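You operate a simulated robot arm through the tools that you are given. There is no shell and no other tool. Be economical: measure what you need, move in short steps, check, and stop when the job is done.

You run a simulated robot arm. Do the job below in one go: nothing can be reset, and whatever is moved stays where it is left.

Task
Put one of the labels from the basin spot on the disc there.

It is judged by the outcome, as a careful person would: the job done as asked, and still so three seconds after it is handed in. It fails if anything else is knocked over, pushed out of place, dropped, spilled or broken.

Robot
A 7-joint arm with a two-finger parallel gripper, fixed in place. Base frame: the origin is at the foot of the arm, x ahead of it, y to its left, z up; the work surface is at about z = 0. Units: mm, rad, N and s.
With the tool pointing down near the work surface it reaches from about 240 to 620 mm from the base axis. Its first joint turns from -1.152 to 1.152 rad. Payload 2.6 kg.
The TCP is the grasp point between the finger pads, 30 mm short of the fingertips. In the tool frame z runs along the fingers and y along their closing line. Largest opening 94 mm; finger width 28, thickness 10; the body of the gripper, 50 by 96 mm, starts 55 mm behind the TCP.
Orientation is that of the tool frame in the base frame, as a unit quaternion [x, y, z, w]. With the fingers straight down and closing along the base's y, the tool's x points along the base's -x, its y along +y and its z along -z.

Tools
- The arm moves only by the tool nudge_tool. Its arguments are lists of equal length, an entry for each row: "travel": the shift along the tool's x, y, z in cm, a list of three; "rotation": the turn, a rotation vector about the tool's x, y, z in rad, a list of three. In form: {"travel": [[tx, ty, tz], ...], "rotation": [[ax, ay, az], ...]}. A call has 1 to 12 rows; each row shifts and turns the commanded pose from where the row before left it, along the tool's axes as they then stand. "gripper" is the finger opening in cm, from 0 to 9.4, set as the call begins (left out, the last holds). A row lasts 0.2 s, in which the tool goes at most 50 mm and 0.15 rad; a call with a longer step from one row to the next is refused whole, and so is a gripper value outside its range. Where a pose cannot be reached the arm comes as near as it can. A force on the tool above 40 N (or 10 N above the force at the start of the call, whichever is more), or a blocked arm, ends the call early, and 0.2 s more pass. The fingers move at their own pace (about 72 mm/s each) and stop on an object; they squeeze with about 24 N. The grip force told is the motor's: it shows also when the fingers shut on nothing. Time passes only in rows, and 0.2 s behind the last, so rows that do not move let the fingers close. The reply holds the time, the measured pose of the TCP, the force on the tool along the base axes, the opening and the grip force, in the units named above and with some noise, and new pictures: "pictures" is both (left out), scene, wrist or none.
- Cameras (640 x 400 px; columns grow to the right, rows downward): "scene" is fixed at [14.6, 417.6, 604.7]; the picture's right is [-0.94, -0.35, 0.00], its down [-0.14, 0.37, -0.92] and it looks along [0.32, -0.86, -0.40] (base axes); focal length 335 px, centre (320, 200). "wrist" rides on the gripper at [76, 14, -103] in the tool frame; the picture's right is [-0.18, 0.98, 0.00], its down [-0.75, -0.14, -0.64] and it looks along [-0.63, -0.12, 0.77] (tool axes); focal length 243 px, centre (320, 200). There is no depth. A picture from a camera that has moved, and an enlarged one, comes with that camera's place and axes in the base frame and with its lens. The place of the scene camera against the robot may be out by one fixed shift of up to 25 mm in any direction.
- close_up(camera, box): a new picture of the part [left, top, right, bottom] of that camera's present view, enlarged. No time passes.
- hand_in(): hands the job in; it is judged then, once.

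Go step by step. Nothing tells you positions but the pictures and the camera data: compare them with the known pose of the tool, close in by small moves and look again before you grip or let go. The budget is 90 turns and 200 pictures, counting those below and the enlarged ones. Unless the task says otherwise, let go and move clear before handing in, and close with one line.

The tools are called after "Request:" as name(argument=value, ...) on one line, values as JSON. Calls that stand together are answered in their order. nudge_tool: Moves the arm, as the interface text tells. Its arguments: {"type":"object","properties":{"travel":{"type":"array","items":{"type":"array","items":{"type":"number"}}},"rotation":{"type":"array","items":{"type":"array","items":{"type":"number"}}},"gripper":{"type":"number"},"pictures":{"type":"string","enum":["both","scene","wrist","none"]}},"required":["travel","rotation"]} The other tools are called the same way: close_up (camera, box) takes an enlarged picture of a part of a camera's view; hand_in () hands the job in.

At the start:

```text
t: 0.0
ee_pos: [354.1, -71.4, 329.7]
tool_rot: [0.0, 1.0, 0.0, 0.001]
wrist_force: [0.0, 0.1, 0.4]
grip_width: 93.8
grasp_force: 0.1
```

scene: 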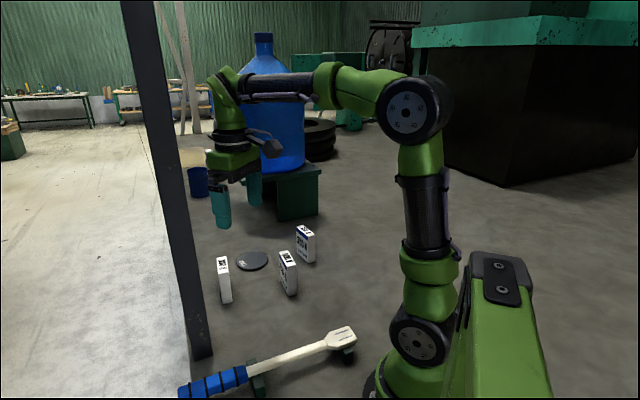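
wrist: 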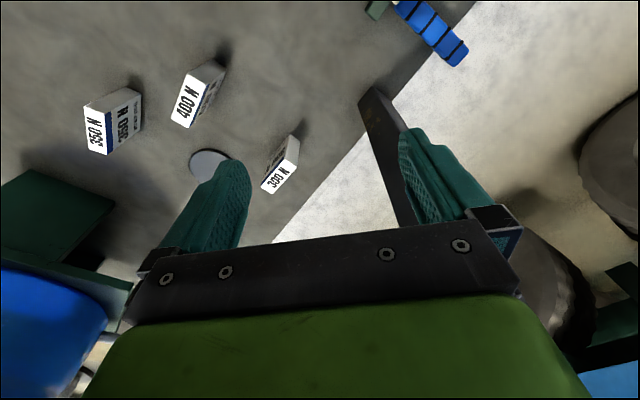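

I see three small blocks marked 350 N, 400 N and 300 N around a grey disc. I will enlarge both views to learn what is written and where the "basin spot" is.

Request:
close_up(camera="scene", box=[180, 200, 360, 312])

Request:
close_up(camera="wrist", box=[60, 40, 320, 202])

Request:
close_up(camera="scene", box=[160, 300, 400, 400])

```text
3.56 times, centred on (270, 256) of scene
camera zoom: at [14.6, 417.6, 604.7], right [-0.94, -0.35, 0.0], down [-0.14, 0.37, -0.92], along [0.32, -0.86, -0.4], focal length 1192 px, centre (498, 1)
```

zoom: 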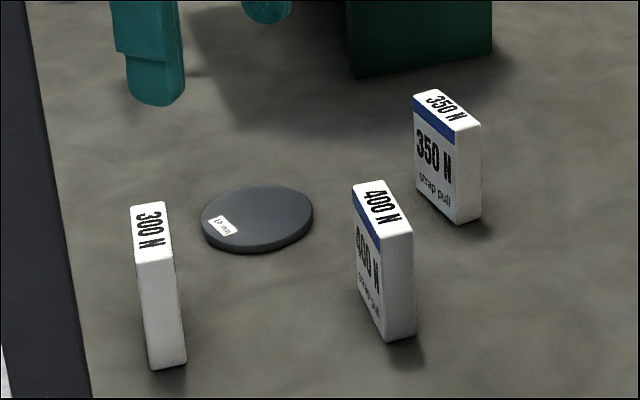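

```text
2.46 times, centred on (190, 121) of wrist
camera zoom: at [278.6, -56.9, 433.4], right [0.18, 0.98, 0.0], down [0.75, -0.14, 0.64], along [0.63, -0.12, -0.77], focal length 597 px, centre (640, 394)
```

zoom: 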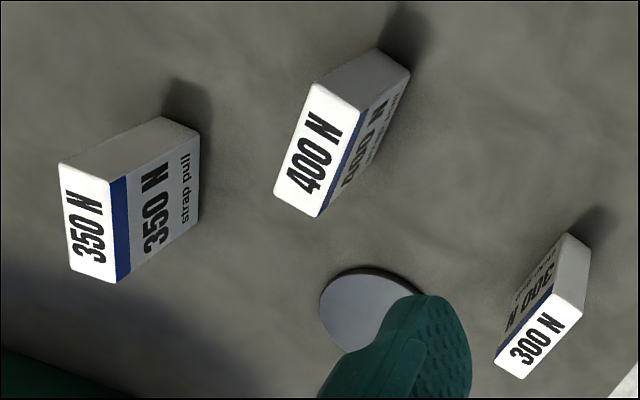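

```text
2.67 times, centred on (280, 350) of scene
camera zoom: at [14.6, 417.6, 604.7], right [-0.94, -0.35, 0.0], down [-0.14, 0.37, -0.92], along [0.32, -0.86, -0.4], focal length 894 px, centre (427, -200)
```

zoom: 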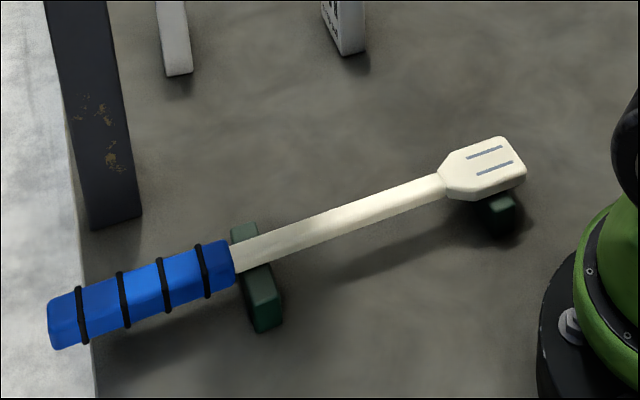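

The disc bears a small tag. I will read it and look round the rest of the view for anything that says which label is wanted.

Request:
close_up(camera="scene", box=[230, 245, 278, 275])

Request:
close_up(camera="scene", box=[170, 20, 350, 232])

Request:
close_up(camera="wrist", box=[0, 150, 160, 400])

Request:
close_up(camera="scene", box=[0, 60, 220, 200])

```text
13.33 times, centred on (254, 260) of scene
camera zoom: at [14.6, 417.6, 604.7], right [-0.94, -0.35, 0.0], down [-0.14, 0.37, -0.92], along [0.32, -0.86, -0.4], focal length 4470 px, centre (1200, -600)
```

zoom: 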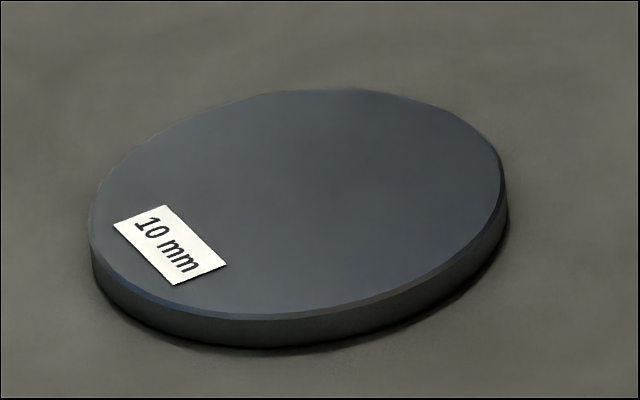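

```text
1.89 times, centred on (260, 126) of scene
camera zoom: at [14.6, 417.6, 604.7], right [-0.94, -0.35, 0.0], down [-0.14, 0.37, -0.92], along [0.32, -0.86, -0.4], focal length 633 px, centre (433, 340)
```

zoom: 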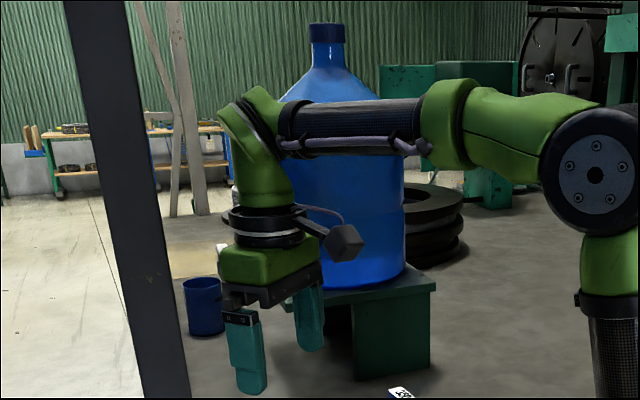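

```text
1.60 times, centred on (80, 275) of wrist
camera zoom: at [278.6, -56.9, 433.4], right [0.18, 0.98, 0.0], down [0.75, -0.14, 0.64], along [0.63, -0.12, -0.77], focal length 388 px, centre (704, 80)
```

zoom: 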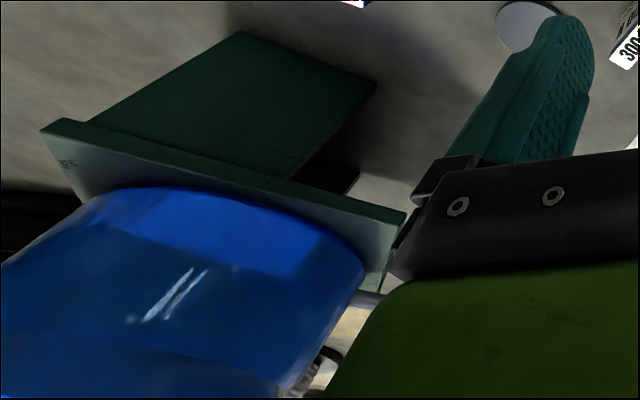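

```text
2.86 times, centred on (110, 130) of scene
camera zoom: at [14.6, 417.6, 604.7], right [-0.94, -0.35, 0.0], down [-0.14, 0.37, -0.92], along [0.32, -0.86, -0.4], focal length 958 px, centre (920, 400)
```

zoom: 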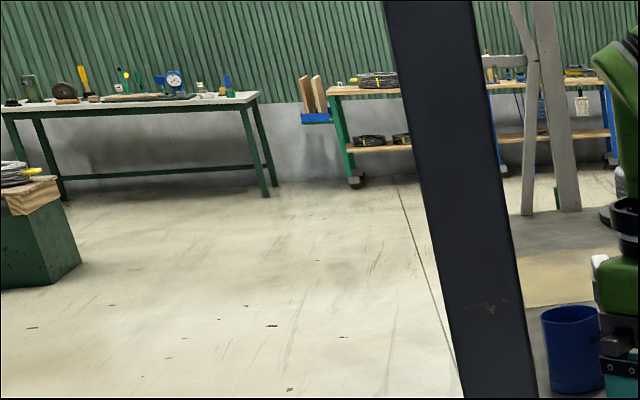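

The disc reads "10 mm". There is also something white behind the gripper near the blue pail, and a round thing at the right of the wrist view, so I check those before choosing.

Request:
close_up(camera="scene", box=[170, 120, 250, 210])

Request:
close_up(camera="wrist", box=[480, 80, 640, 400])

Request:
close_up(camera="wrist", box=[340, 0, 500, 100])

```text
4.44 times, centred on (210, 165) of scene
camera zoom: at [14.6, 417.6, 604.7], right [-0.94, -0.35, 0.0], down [-0.14, 0.37, -0.92], along [0.32, -0.86, -0.4], focal length 1490 px, centre (809, 356)
```

zoom: 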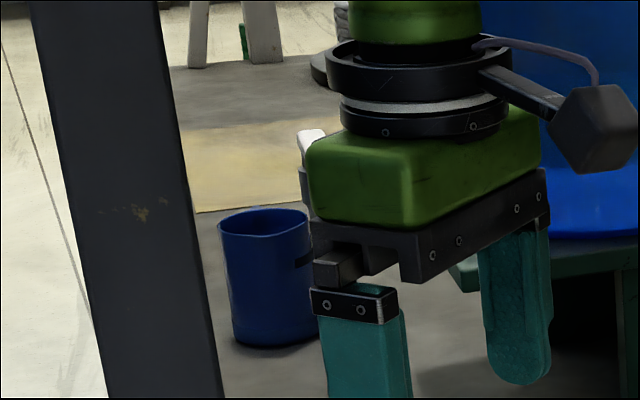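

```text
1.25 times, centred on (560, 240) of wrist
camera zoom: at [278.6, -56.9, 433.4], right [0.18, 0.98, 0.0], down [0.75, -0.14, 0.64], along [0.63, -0.12, -0.77], focal length 303 px, centre (20, 150)
```

zoom: 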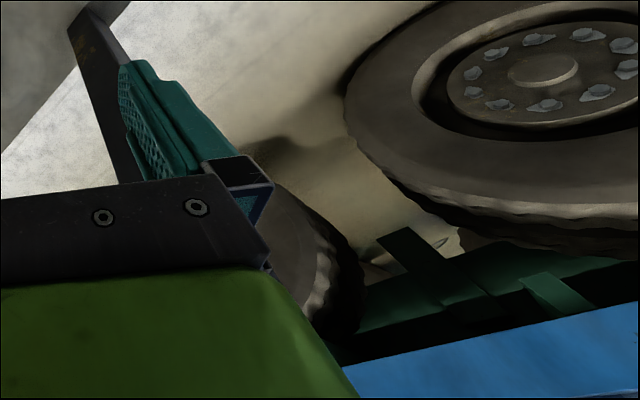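

```text
4.00 times, centred on (420, 50) of wrist
camera zoom: at [278.6, -56.9, 433.4], right [0.18, 0.98, 0.0], down [0.75, -0.14, 0.64], along [0.63, -0.12, -0.77], focal length 970 px, centre (-80, 800)
```

zoom: 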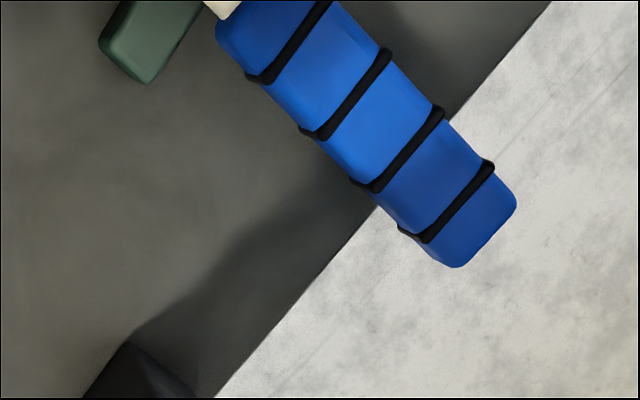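

No other label or disc is in view, so the three blocks (about 25 x 70 x 95 mm) round the disc are the labels, and any one will do. I take the 400 N block, at about (355, -253) with its thin side about 45° between x and y. The disc is at about (502, -323). I move above the block, away from the dark post, and turn to line up.

Request:
nudge_tool(travel=[[0, -4.5, 1.5], [0, -4.5, 1.5], [0, -4.5, 1.5], [0, -4.5, 1.5], [0, 0, 1], [0, 0, 1], [0, 0, 1], [0, 0, 1], [0, 0, 0], [0, 0, 0]], rotation=[[0, 0, 0], [0, 0, 0], [0, 0, 0], [0, 0, 0], [0, 0, 0.15], [0, 0, 0.15], [0, 0, 0.15], [0, 0, 0.15], [0, 0, 0.15], [0, 0, 0]], gripper=9.4)

```text
t: 2.2
ee_pos: [353.3, -251.2, 229.6]
tool_rot: [0.367, 0.93, 0.0, 0.0]
wrist_force: [1.0, 0.6, 0.2]
grip_width: 94.0
grasp_force: 0.0
camera wrist: at [308.8, -188.8, 333.5], right [0.81, 0.59, 0.0], down [0.45, -0.62, 0.64], along [0.38, -0.52, -0.77], focal length 243 px, centre (320, 200)
```

scene: 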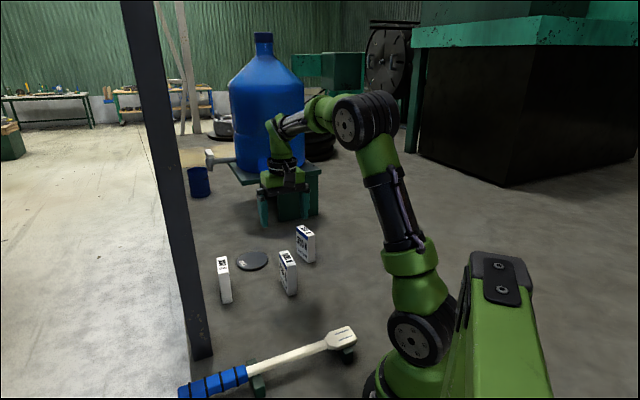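
wrist: 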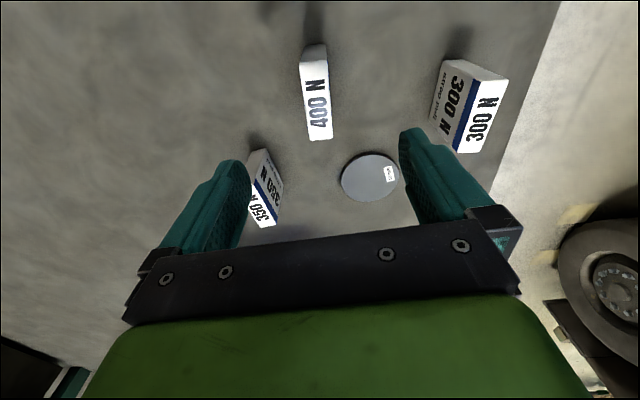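

The 400 N block is now nearly in line with the fingers. I enlarge it to measure its centre, its turn and the disc.

Request:
close_up(camera="wrist", box=[240, 20, 432, 140])

Request:
close_up(camera="wrist", box=[240, 120, 432, 240])

```text
3.33 times, centred on (336, 80) of wrist
camera zoom: at [308.8, -188.8, 333.5], right [0.81, 0.59, 0.0], down [0.45, -0.62, 0.64], along [0.38, -0.52, -0.77], focal length 809 px, centre (267, 600)
```

zoom: 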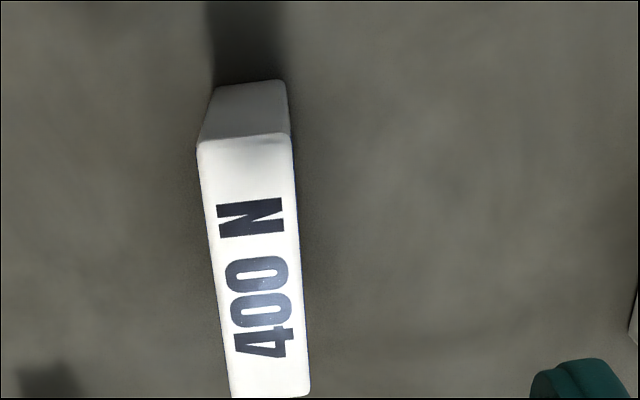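

```text
3.33 times, centred on (336, 180) of wrist
camera zoom: at [308.8, -188.8, 333.5], right [0.81, 0.59, 0.0], down [0.45, -0.62, 0.64], along [0.38, -0.52, -0.77], focal length 809 px, centre (267, 267)
```

zoom: 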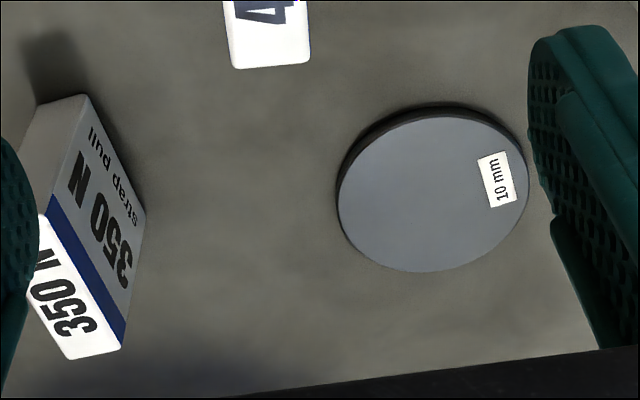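

The block measures about 24 x 72 x 95 mm, with its centre 2–3 mm off the tool axis and turned 0.076 rad. The disc centre is at about (505, -324) and it is about 92 mm across. I correct for this and descend to just above the block.

Request:
nudge_tool(travel=[[-0.18, -0.31, 0], [0, 0, 3], [0, 0, 3], [0, 0, 2.5], [0, 0, 0]], rotation=[[0, 0, 0.076], [0, 0, 0], [0, 0, 0], [0, 0, 0], [0, 0, 0]])

```text
t: 3.4
ee_pos: [353.9, -254.1, 145.8]
tool_rot: [0.402, 0.916, 0.0, 0.0]
wrist_force: [-0.7, -0.9, 0.6]
grip_width: 94.3
grasp_force: 0.0
camera wrist: at [313.2, -188.3, 248.2], right [0.85, 0.53, 0.0], down [0.41, -0.65, 0.64], along [0.34, -0.54, -0.77], focal length 243 px, centre (320, 200)
```

scene: 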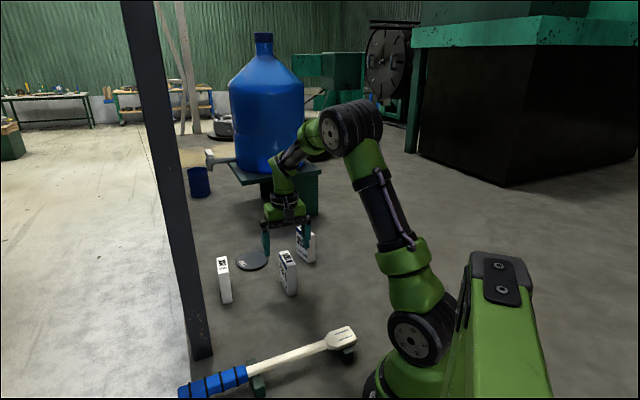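
wrist: 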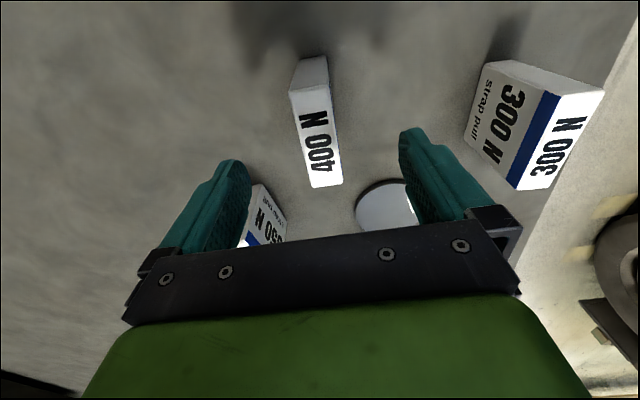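

The block sits centred and square between the fingers. I descend to z ≈ 62.

Request:
nudge_tool(travel=[[0, 0, 3], [0, 0, 3], [0, 0, 2.3], [0, 0, 0]], rotation=[[0, 0, 0], [0, 0, 0], [0, 0, 0], [0, 0, 0]])

```text
t: 4.4
ee_pos: [353.1, -253.1, 61.8]
tool_rot: [0.401, 0.916, 0.0, 0.0]
wrist_force: [0.3, 1.0, 0.3]
grip_width: 94.1
grasp_force: 0.0
camera wrist: at [312.8, -188.2, 165.6], right [0.85, 0.53, 0.0], down [0.41, -0.65, 0.64], along [0.34, -0.54, -0.77], focal length 243 px, centre (320, 200)
```

scene: 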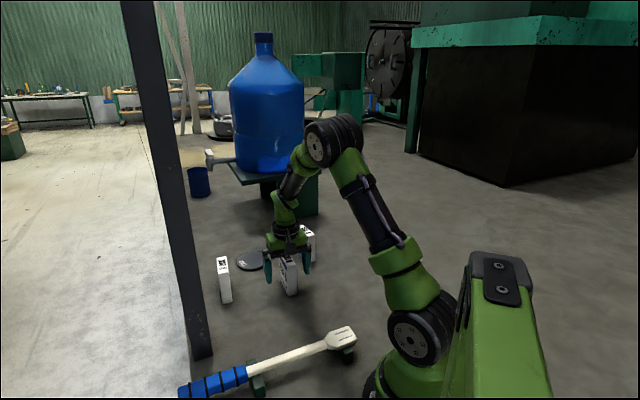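
wrist: 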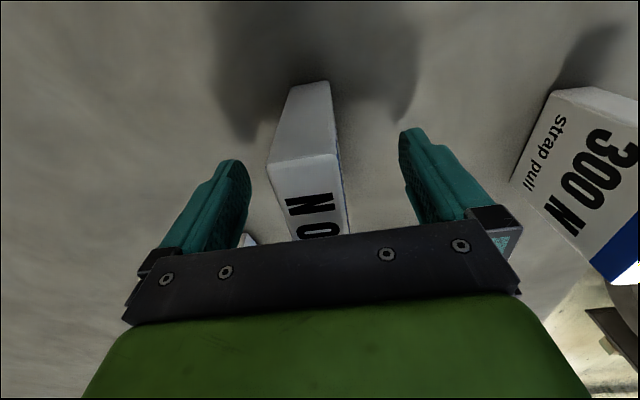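

The block stands between the fingers, so I close on it.

Request:
nudge_tool(travel=[[0, 0, 0], [0, 0, 0], [0, 0, 0], [0, 0, 0], [0, 0, 0]], rotation=[[0, 0, 0], [0, 0, 0], [0, 0, 0], [0, 0, 0], [0, 0, 0]], gripper=1.5, pictures="wrist")

```text
t: 5.6
ee_pos: [354.0, -253.9, 63.8]
tool_rot: [0.401, 0.916, 0.0, 0.001]
wrist_force: [0.5, -0.4, -0.7]
grip_width: 29.9
grasp_force: 23.8
camera wrist: at [312.7, -188.2, 165.9], right [0.85, 0.53, 0.0], down [0.41, -0.65, 0.64], along [0.34, -0.54, -0.77], focal length 243 px, centre (320, 200)
```

wrist: 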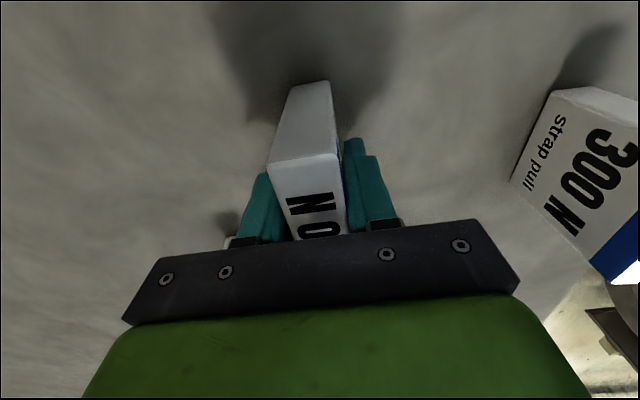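

I hold the block at about 30 mm with a firm grip. I lift it 10 cm and carry it over most of the way to the disc.

Request:
nudge_tool(travel=[[0, 0, -2], [0, 0, -4], [0, 0, -4], [-2.5, 1, 0], [-2.5, 1, 0], [-2.5, 1, 0], [-2.5, 1, 0], [0, 0, 0], [0, 0, 0]], rotation=[[0, 0, 0], [0, 0, 0], [0, 0, 0], [0, 0, 0], [0, 0, 0], [0, 0, 0], [0, 0, 0], [0, 0, 0], [0, 0, 0]])

```text
t: 7.6
ee_pos: [451.1, -302.4, 162.1]
tool_rot: [0.401, 0.916, 0.0, 0.0]
wrist_force: [-0.2, -0.3, -0.9]
grip_width: 29.9
grasp_force: 23.8
camera wrist: at [410.2, -235.8, 265.3], right [0.85, 0.53, 0.0], down [0.41, -0.65, 0.64], along [0.34, -0.54, -0.77], focal length 243 px, centre (320, 200)
```

scene: 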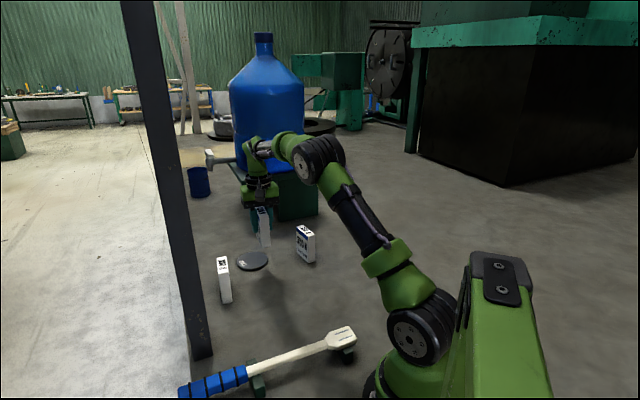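
wrist: 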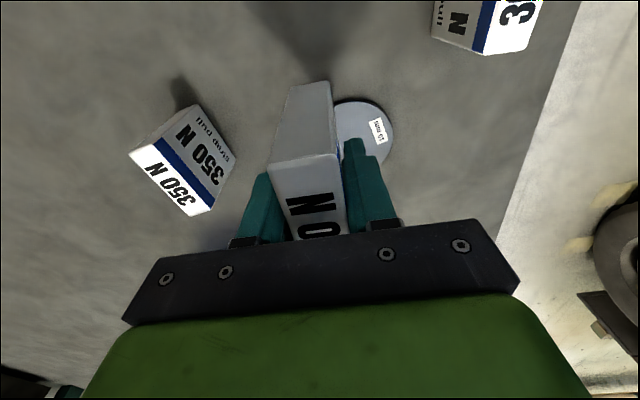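

The grip holds; the disc centre is now about 54 mm ahead and 26 mm to the side in tool axes. I move over it and go part way down.

Request:
nudge_tool(travel=[[-2.7, 1.3, 0], [-2.75, 1.35, 0], [0, 0, 3], [0, 0, 3], [0, 0, 0], [0, 0, 0]], rotation=[[0, 0, 0], [0, 0, 0], [0, 0, 0], [0, 0, 0], [0, 0, 0], [0, 0, 0]])

Request:
close_up(camera="scene", box=[212, 210, 308, 290])

Request:
close_up(camera="wrist", box=[220, 40, 412, 160])

```text
t: 9.0
ee_pos: [506.6, -323.4, 102.5]
tool_rot: [0.401, 0.916, -0.001, 0.001]
wrist_force: [-0.7, 0.7, -0.6]
grip_width: 30.3
grasp_force: 24.1
camera wrist: at [466.5, -257.4, 205.5], right [0.85, 0.53, 0.0], down [0.41, -0.65, 0.64], along [0.34, -0.54, -0.77], focal length 243 px, centre (320, 200)
```

scene: 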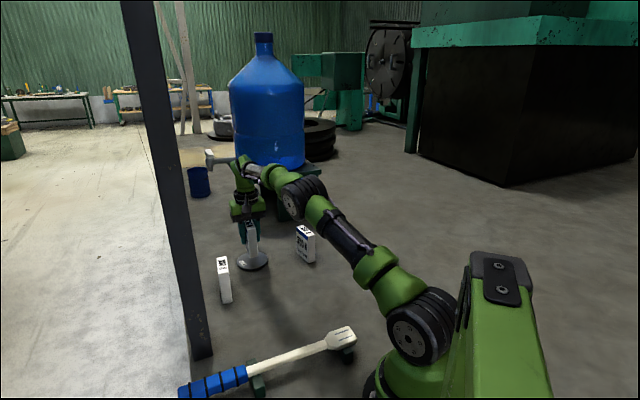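
wrist: 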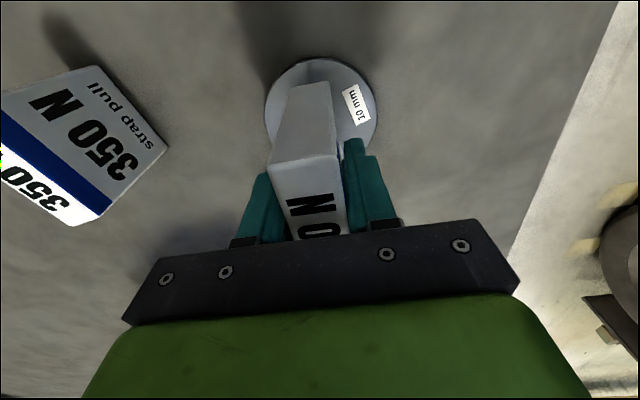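

```text
5.00 times, centred on (260, 250) of scene
camera zoom: at [14.6, 417.6, 604.7], right [-0.94, -0.35, 0.0], down [-0.14, 0.37, -0.92], along [0.32, -0.86, -0.4], focal length 1676 px, centre (620, -50)
```

zoom: 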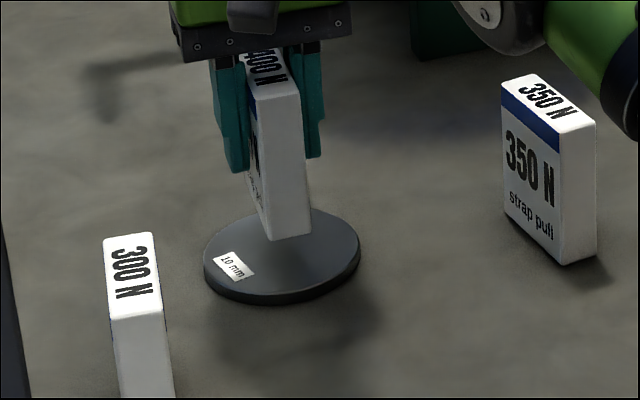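

```text
3.33 times, centred on (316, 100) of wrist
camera zoom: at [466.5, -257.4, 205.5], right [0.85, 0.53, 0.0], down [0.41, -0.65, 0.64], along [0.34, -0.54, -0.77], focal length 809 px, centre (333, 533)
```

zoom: 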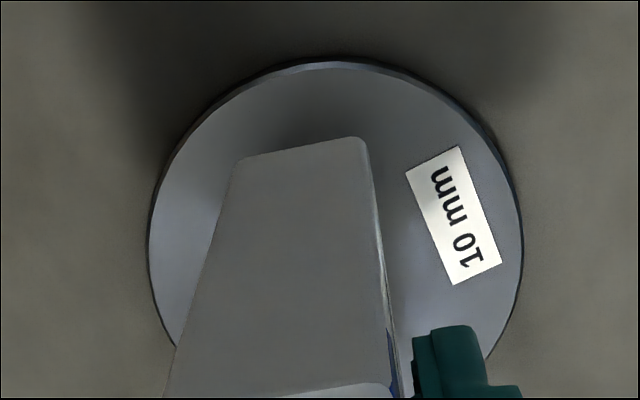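

The block hangs centred over the disc to within about 2 mm. I lower it to just above the disc, then feel for contact.

Request:
nudge_tool(travel=[[-0.15, 0, 1.0], [0, 0, 1.0], [0, 0, 0.5], [0, 0, 0], [0, 0, 0]], rotation=[[0, 0, 0], [0, 0, 0], [0, 0, 0], [0, 0, 0], [0, 0, 0]], pictures="none")

Request:
close_up(camera="scene", box=[222, 230, 286, 280])

```text
t: 10.2
ee_pos: [506.4, -324.3, 78.2]
tool_rot: [0.401, 0.916, 0.0, -0.001]
wrist_force: [0.7, 0.5, -1.5]
grip_width: 30.0
grasp_force: 23.8
```

```text
8.00 times, centred on (254, 255) of scene
camera zoom: at [14.6, 417.6, 604.7], right [-0.94, -0.35, 0.0], down [-0.14, 0.37, -0.92], along [0.32, -0.86, -0.4], focal length 2682 px, centre (848, -240)
```

zoom: 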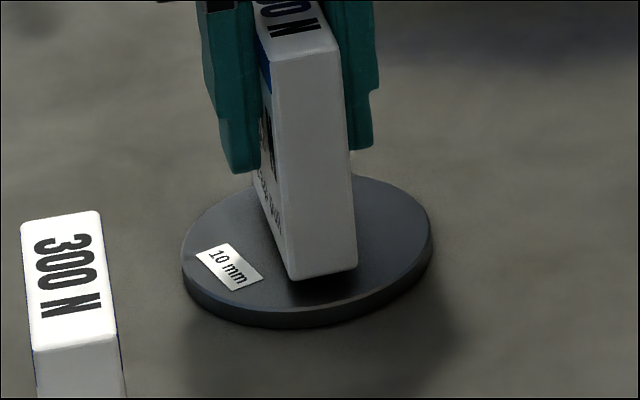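

A gap of some 4 mm is left. I lower it in small steps and watch the force.

Request:
nudge_tool(travel=[[0, 0, 0.1], [0, 0, 0.1], [0, 0, 0.1], [0, 0, 0]], rotation=[[0, 0, 0], [0, 0, 0], [0, 0, 0], [0, 0, 0]], pictures="none")

Request:
nudge_tool(travel=[[0, 0, 0.1], [0, 0, 0], [0, 0, 0]], rotation=[[0, 0, 0], [0, 0, 0], [0, 0, 0]], pictures="none")

Request:
close_up(camera="scene", box=[222, 230, 286, 280])

```text
t: 11.2
ee_pos: [508.0, -324.3, 74.2]
tool_rot: [0.401, 0.916, 0.0, 0.0]
wrist_force: [0.5, 0.0, -1.4]
grip_width: 30.1
grasp_force: 24.0
```

```text
t: 12.0
ee_pos: [507.5, -323.9, 73.1]
tool_rot: [0.402, 0.916, 0.0, 0.0]
wrist_force: [0.6, -0.2, -1.3]
grip_width: 29.8
grasp_force: 24.0
```

```text
8.00 times, centred on (254, 255) of scene
camera zoom: at [14.6, 417.6, 604.7], right [-0.94, -0.35, 0.0], down [-0.14, 0.37, -0.92], along [0.32, -0.86, -0.4], focal length 2682 px, centre (848, -240)
```

zoom: 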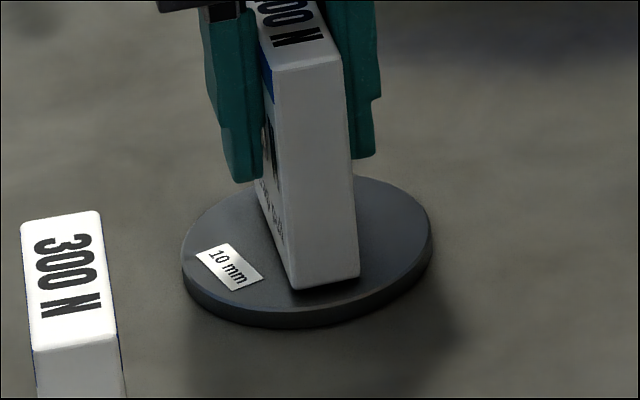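

Force still shows only the block's weight, so I go on down in half-millimetre steps.

Request:
nudge_tool(travel=[[0, 0, 0.05], [0, 0, 0], [0, 0, 0]], rotation=[[0, 0, 0], [0, 0, 0], [0, 0, 0]], pictures="none")

Request:
nudge_tool(travel=[[0, 0, 0.05], [0, 0, 0], [0, 0, 0]], rotation=[[0, 0, 0], [0, 0, 0], [0, 0, 0]], pictures="none")

Request:
close_up(camera="scene", box=[242, 250, 274, 275])

```text
t: 12.8
ee_pos: [508.3, -324.5, 71.9]
tool_rot: [0.401, 0.916, 0.001, -0.001]
wrist_force: [0.1, -0.3, -0.7]
grip_width: 30.0
grasp_force: 24.1
```

```text
t: 13.6
ee_pos: [508.3, -323.4, 72.3]
tool_rot: [0.401, 0.916, 0.0, 0.0]
wrist_force: [0.0, -0.6, -1.5]
grip_width: 30.1
grasp_force: 24.1
```

```text
16.00 times, centred on (258, 262) of scene
camera zoom: at [14.6, 417.6, 604.7], right [-0.94, -0.35, 0.0], down [-0.14, 0.37, -0.92], along [0.32, -0.86, -0.4], focal length 5364 px, centre (1312, -800)
```

zoom: 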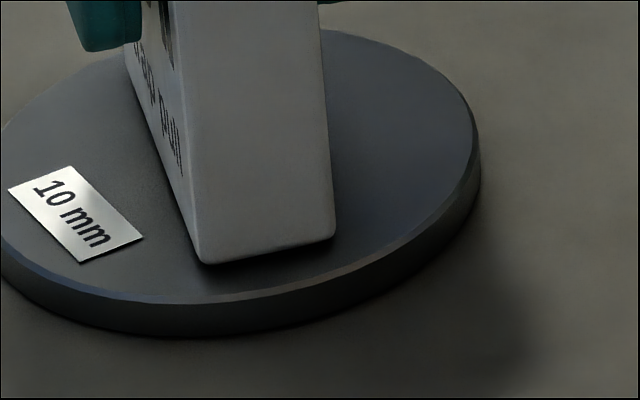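

Contact is close but not yet felt. I take a few more small steps.

Request:
nudge_tool(travel=[[0, 0, 0.05], [0, 0, 0], [0, 0, 0]], rotation=[[0, 0, 0], [0, 0, 0], [0, 0, 0]], pictures="none")

Request:
nudge_tool(travel=[[0, 0, 0.05], [0, 0, 0], [0, 0, 0]], rotation=[[0, 0, 0], [0, 0, 0], [0, 0, 0]], pictures="none")

Request:
close_up(camera="scene", box=[242, 250, 274, 275])

```text
t: 14.4
ee_pos: [507.7, -322.8, 71.0]
tool_rot: [0.401, 0.916, 0.0, 0.0]
wrist_force: [-0.3, -0.1, -0.7]
grip_width: 30.1
grasp_force: 24.4
```

```text
t: 15.2
ee_pos: [508.3, -324.2, 71.0]
tool_rot: [0.401, 0.916, 0.0, 0.002]
wrist_force: [-2.1, 0.4, 4.7]
grip_width: 29.9
grasp_force: 24.1
```

```text
16.00 times, centred on (258, 262) of scene
camera zoom: at [14.6, 417.7, 604.7], right [-0.94, -0.35, 0.0], down [-0.14, 0.37, -0.92], along [0.32, -0.86, -0.4], focal length 5364 px, centre (1312, -800)
```

zoom: 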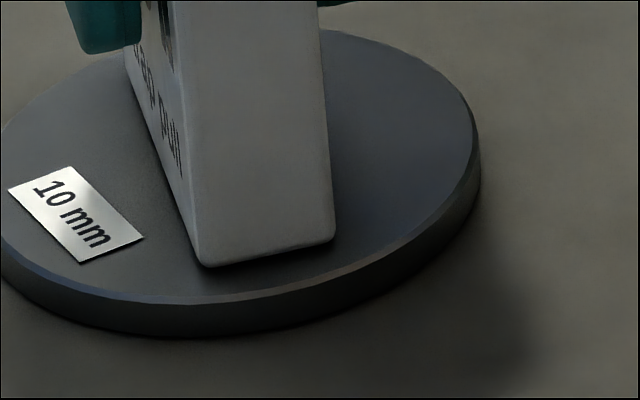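

Contact is felt (+4.7 N), so the block stands on the disc. I open the fingers.

Request:
nudge_tool(travel=[[0, 0, 0], [0, 0, 0], [0, 0, 0], [0, 0, 0]], rotation=[[0, 0, 0], [0, 0, 0], [0, 0, 0], [0, 0, 0]], gripper=7)

```text
t: 16.2
ee_pos: [509.0, -324.6, 70.9]
tool_rot: [0.402, 0.916, 0.0, 0.0]
wrist_force: [-0.2, 0.1, -0.8]
grip_width: 69.8
grasp_force: 0.1
camera wrist: at [467.5, -258.5, 174.1], right [0.85, 0.53, 0.0], down [0.41, -0.65, 0.64], along [0.34, -0.54, -0.77], focal length 243 px, centre (320, 200)
```

scene: 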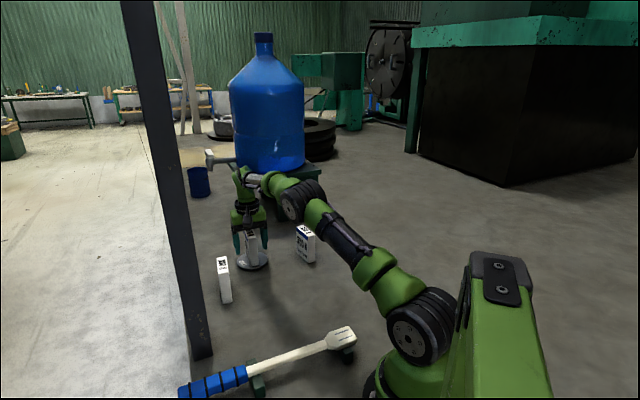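
wrist: 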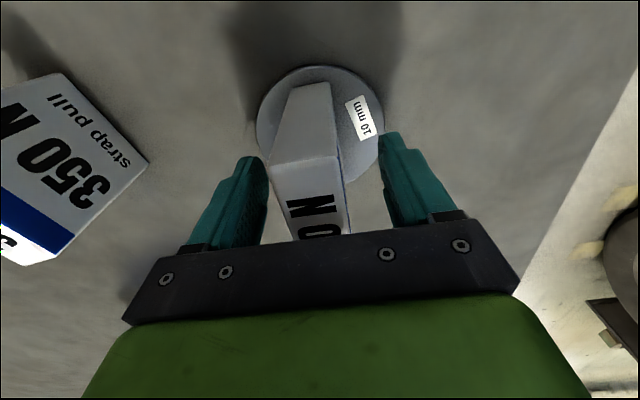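

The fingers are free and the block stands alone. I rise straight up and then draw back toward the base.

Request:
nudge_tool(travel=[[0, 0, -1], [0, 0, -3], [0, 0, -3], [0, 0, -3], [0, 0, -3], [0, 0, -2], [3, -3, 0], [3, -3, 0], [0, 0, 0]], rotation=[[0, 0, 0], [0, 0, 0], [0, 0, 0], [0, 0, 0], [0, 0, 0], [0, 0, 0], [0, 0, 0], [0, 0, 0], [0, 0, 0]])

Request:
close_up(camera="scene", box=[196, 200, 324, 310])

```text
t: 18.2
ee_pos: [418.3, -302.6, 215.2]
tool_rot: [0.401, 0.916, -0.001, 0.0]
wrist_force: [-0.2, -0.9, -0.9]
grip_width: 70.1
grasp_force: 0.1
out of reach, approached as far as the arm can: row 5, 6
camera wrist: at [378.3, -236.5, 319.0], right [0.85, 0.53, 0.0], down [0.41, -0.65, 0.64], along [0.34, -0.54, -0.77], focal length 243 px, centre (320, 200)
```

scene: 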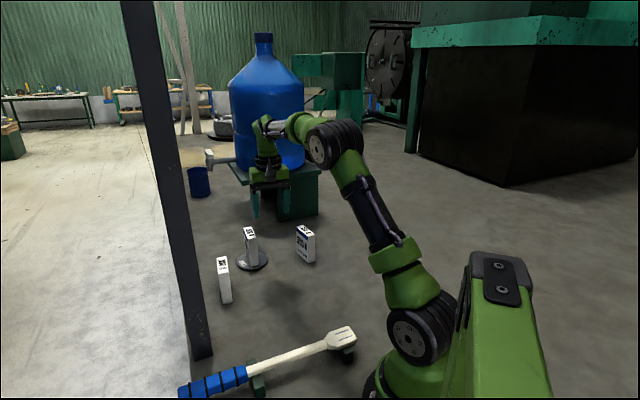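
wrist: 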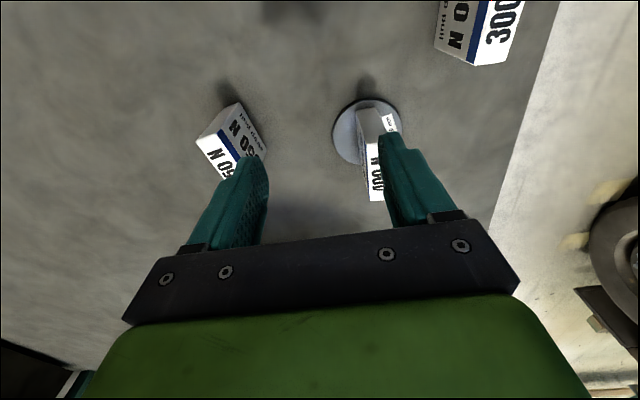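

```text
3.64 times, centred on (260, 255) of scene
camera zoom: at [14.6, 417.7, 604.7], right [-0.94, -0.35, 0.0], down [-0.14, 0.37, -0.92], along [0.32, -0.86, -0.4], focal length 1219 px, centre (538, 0)
```

zoom: 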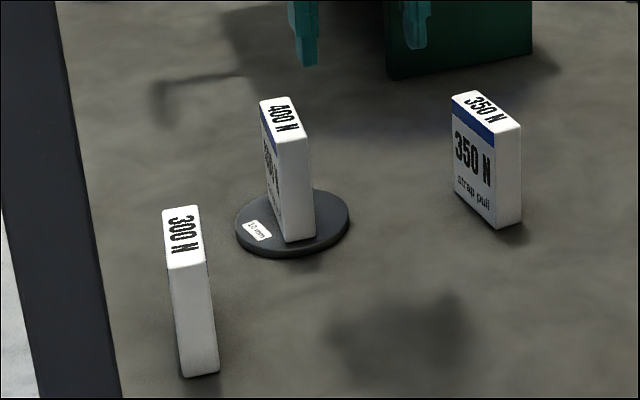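

The 400 N block stands upright and centred on the disc, the other two are untouched and the arm is clear. I hand in.

Request:
hand_in()

```text
The job is handed in.
```

The 400 N label stands upright on the 10 mm disc; the arm is clear, and the other two labels were not touched.
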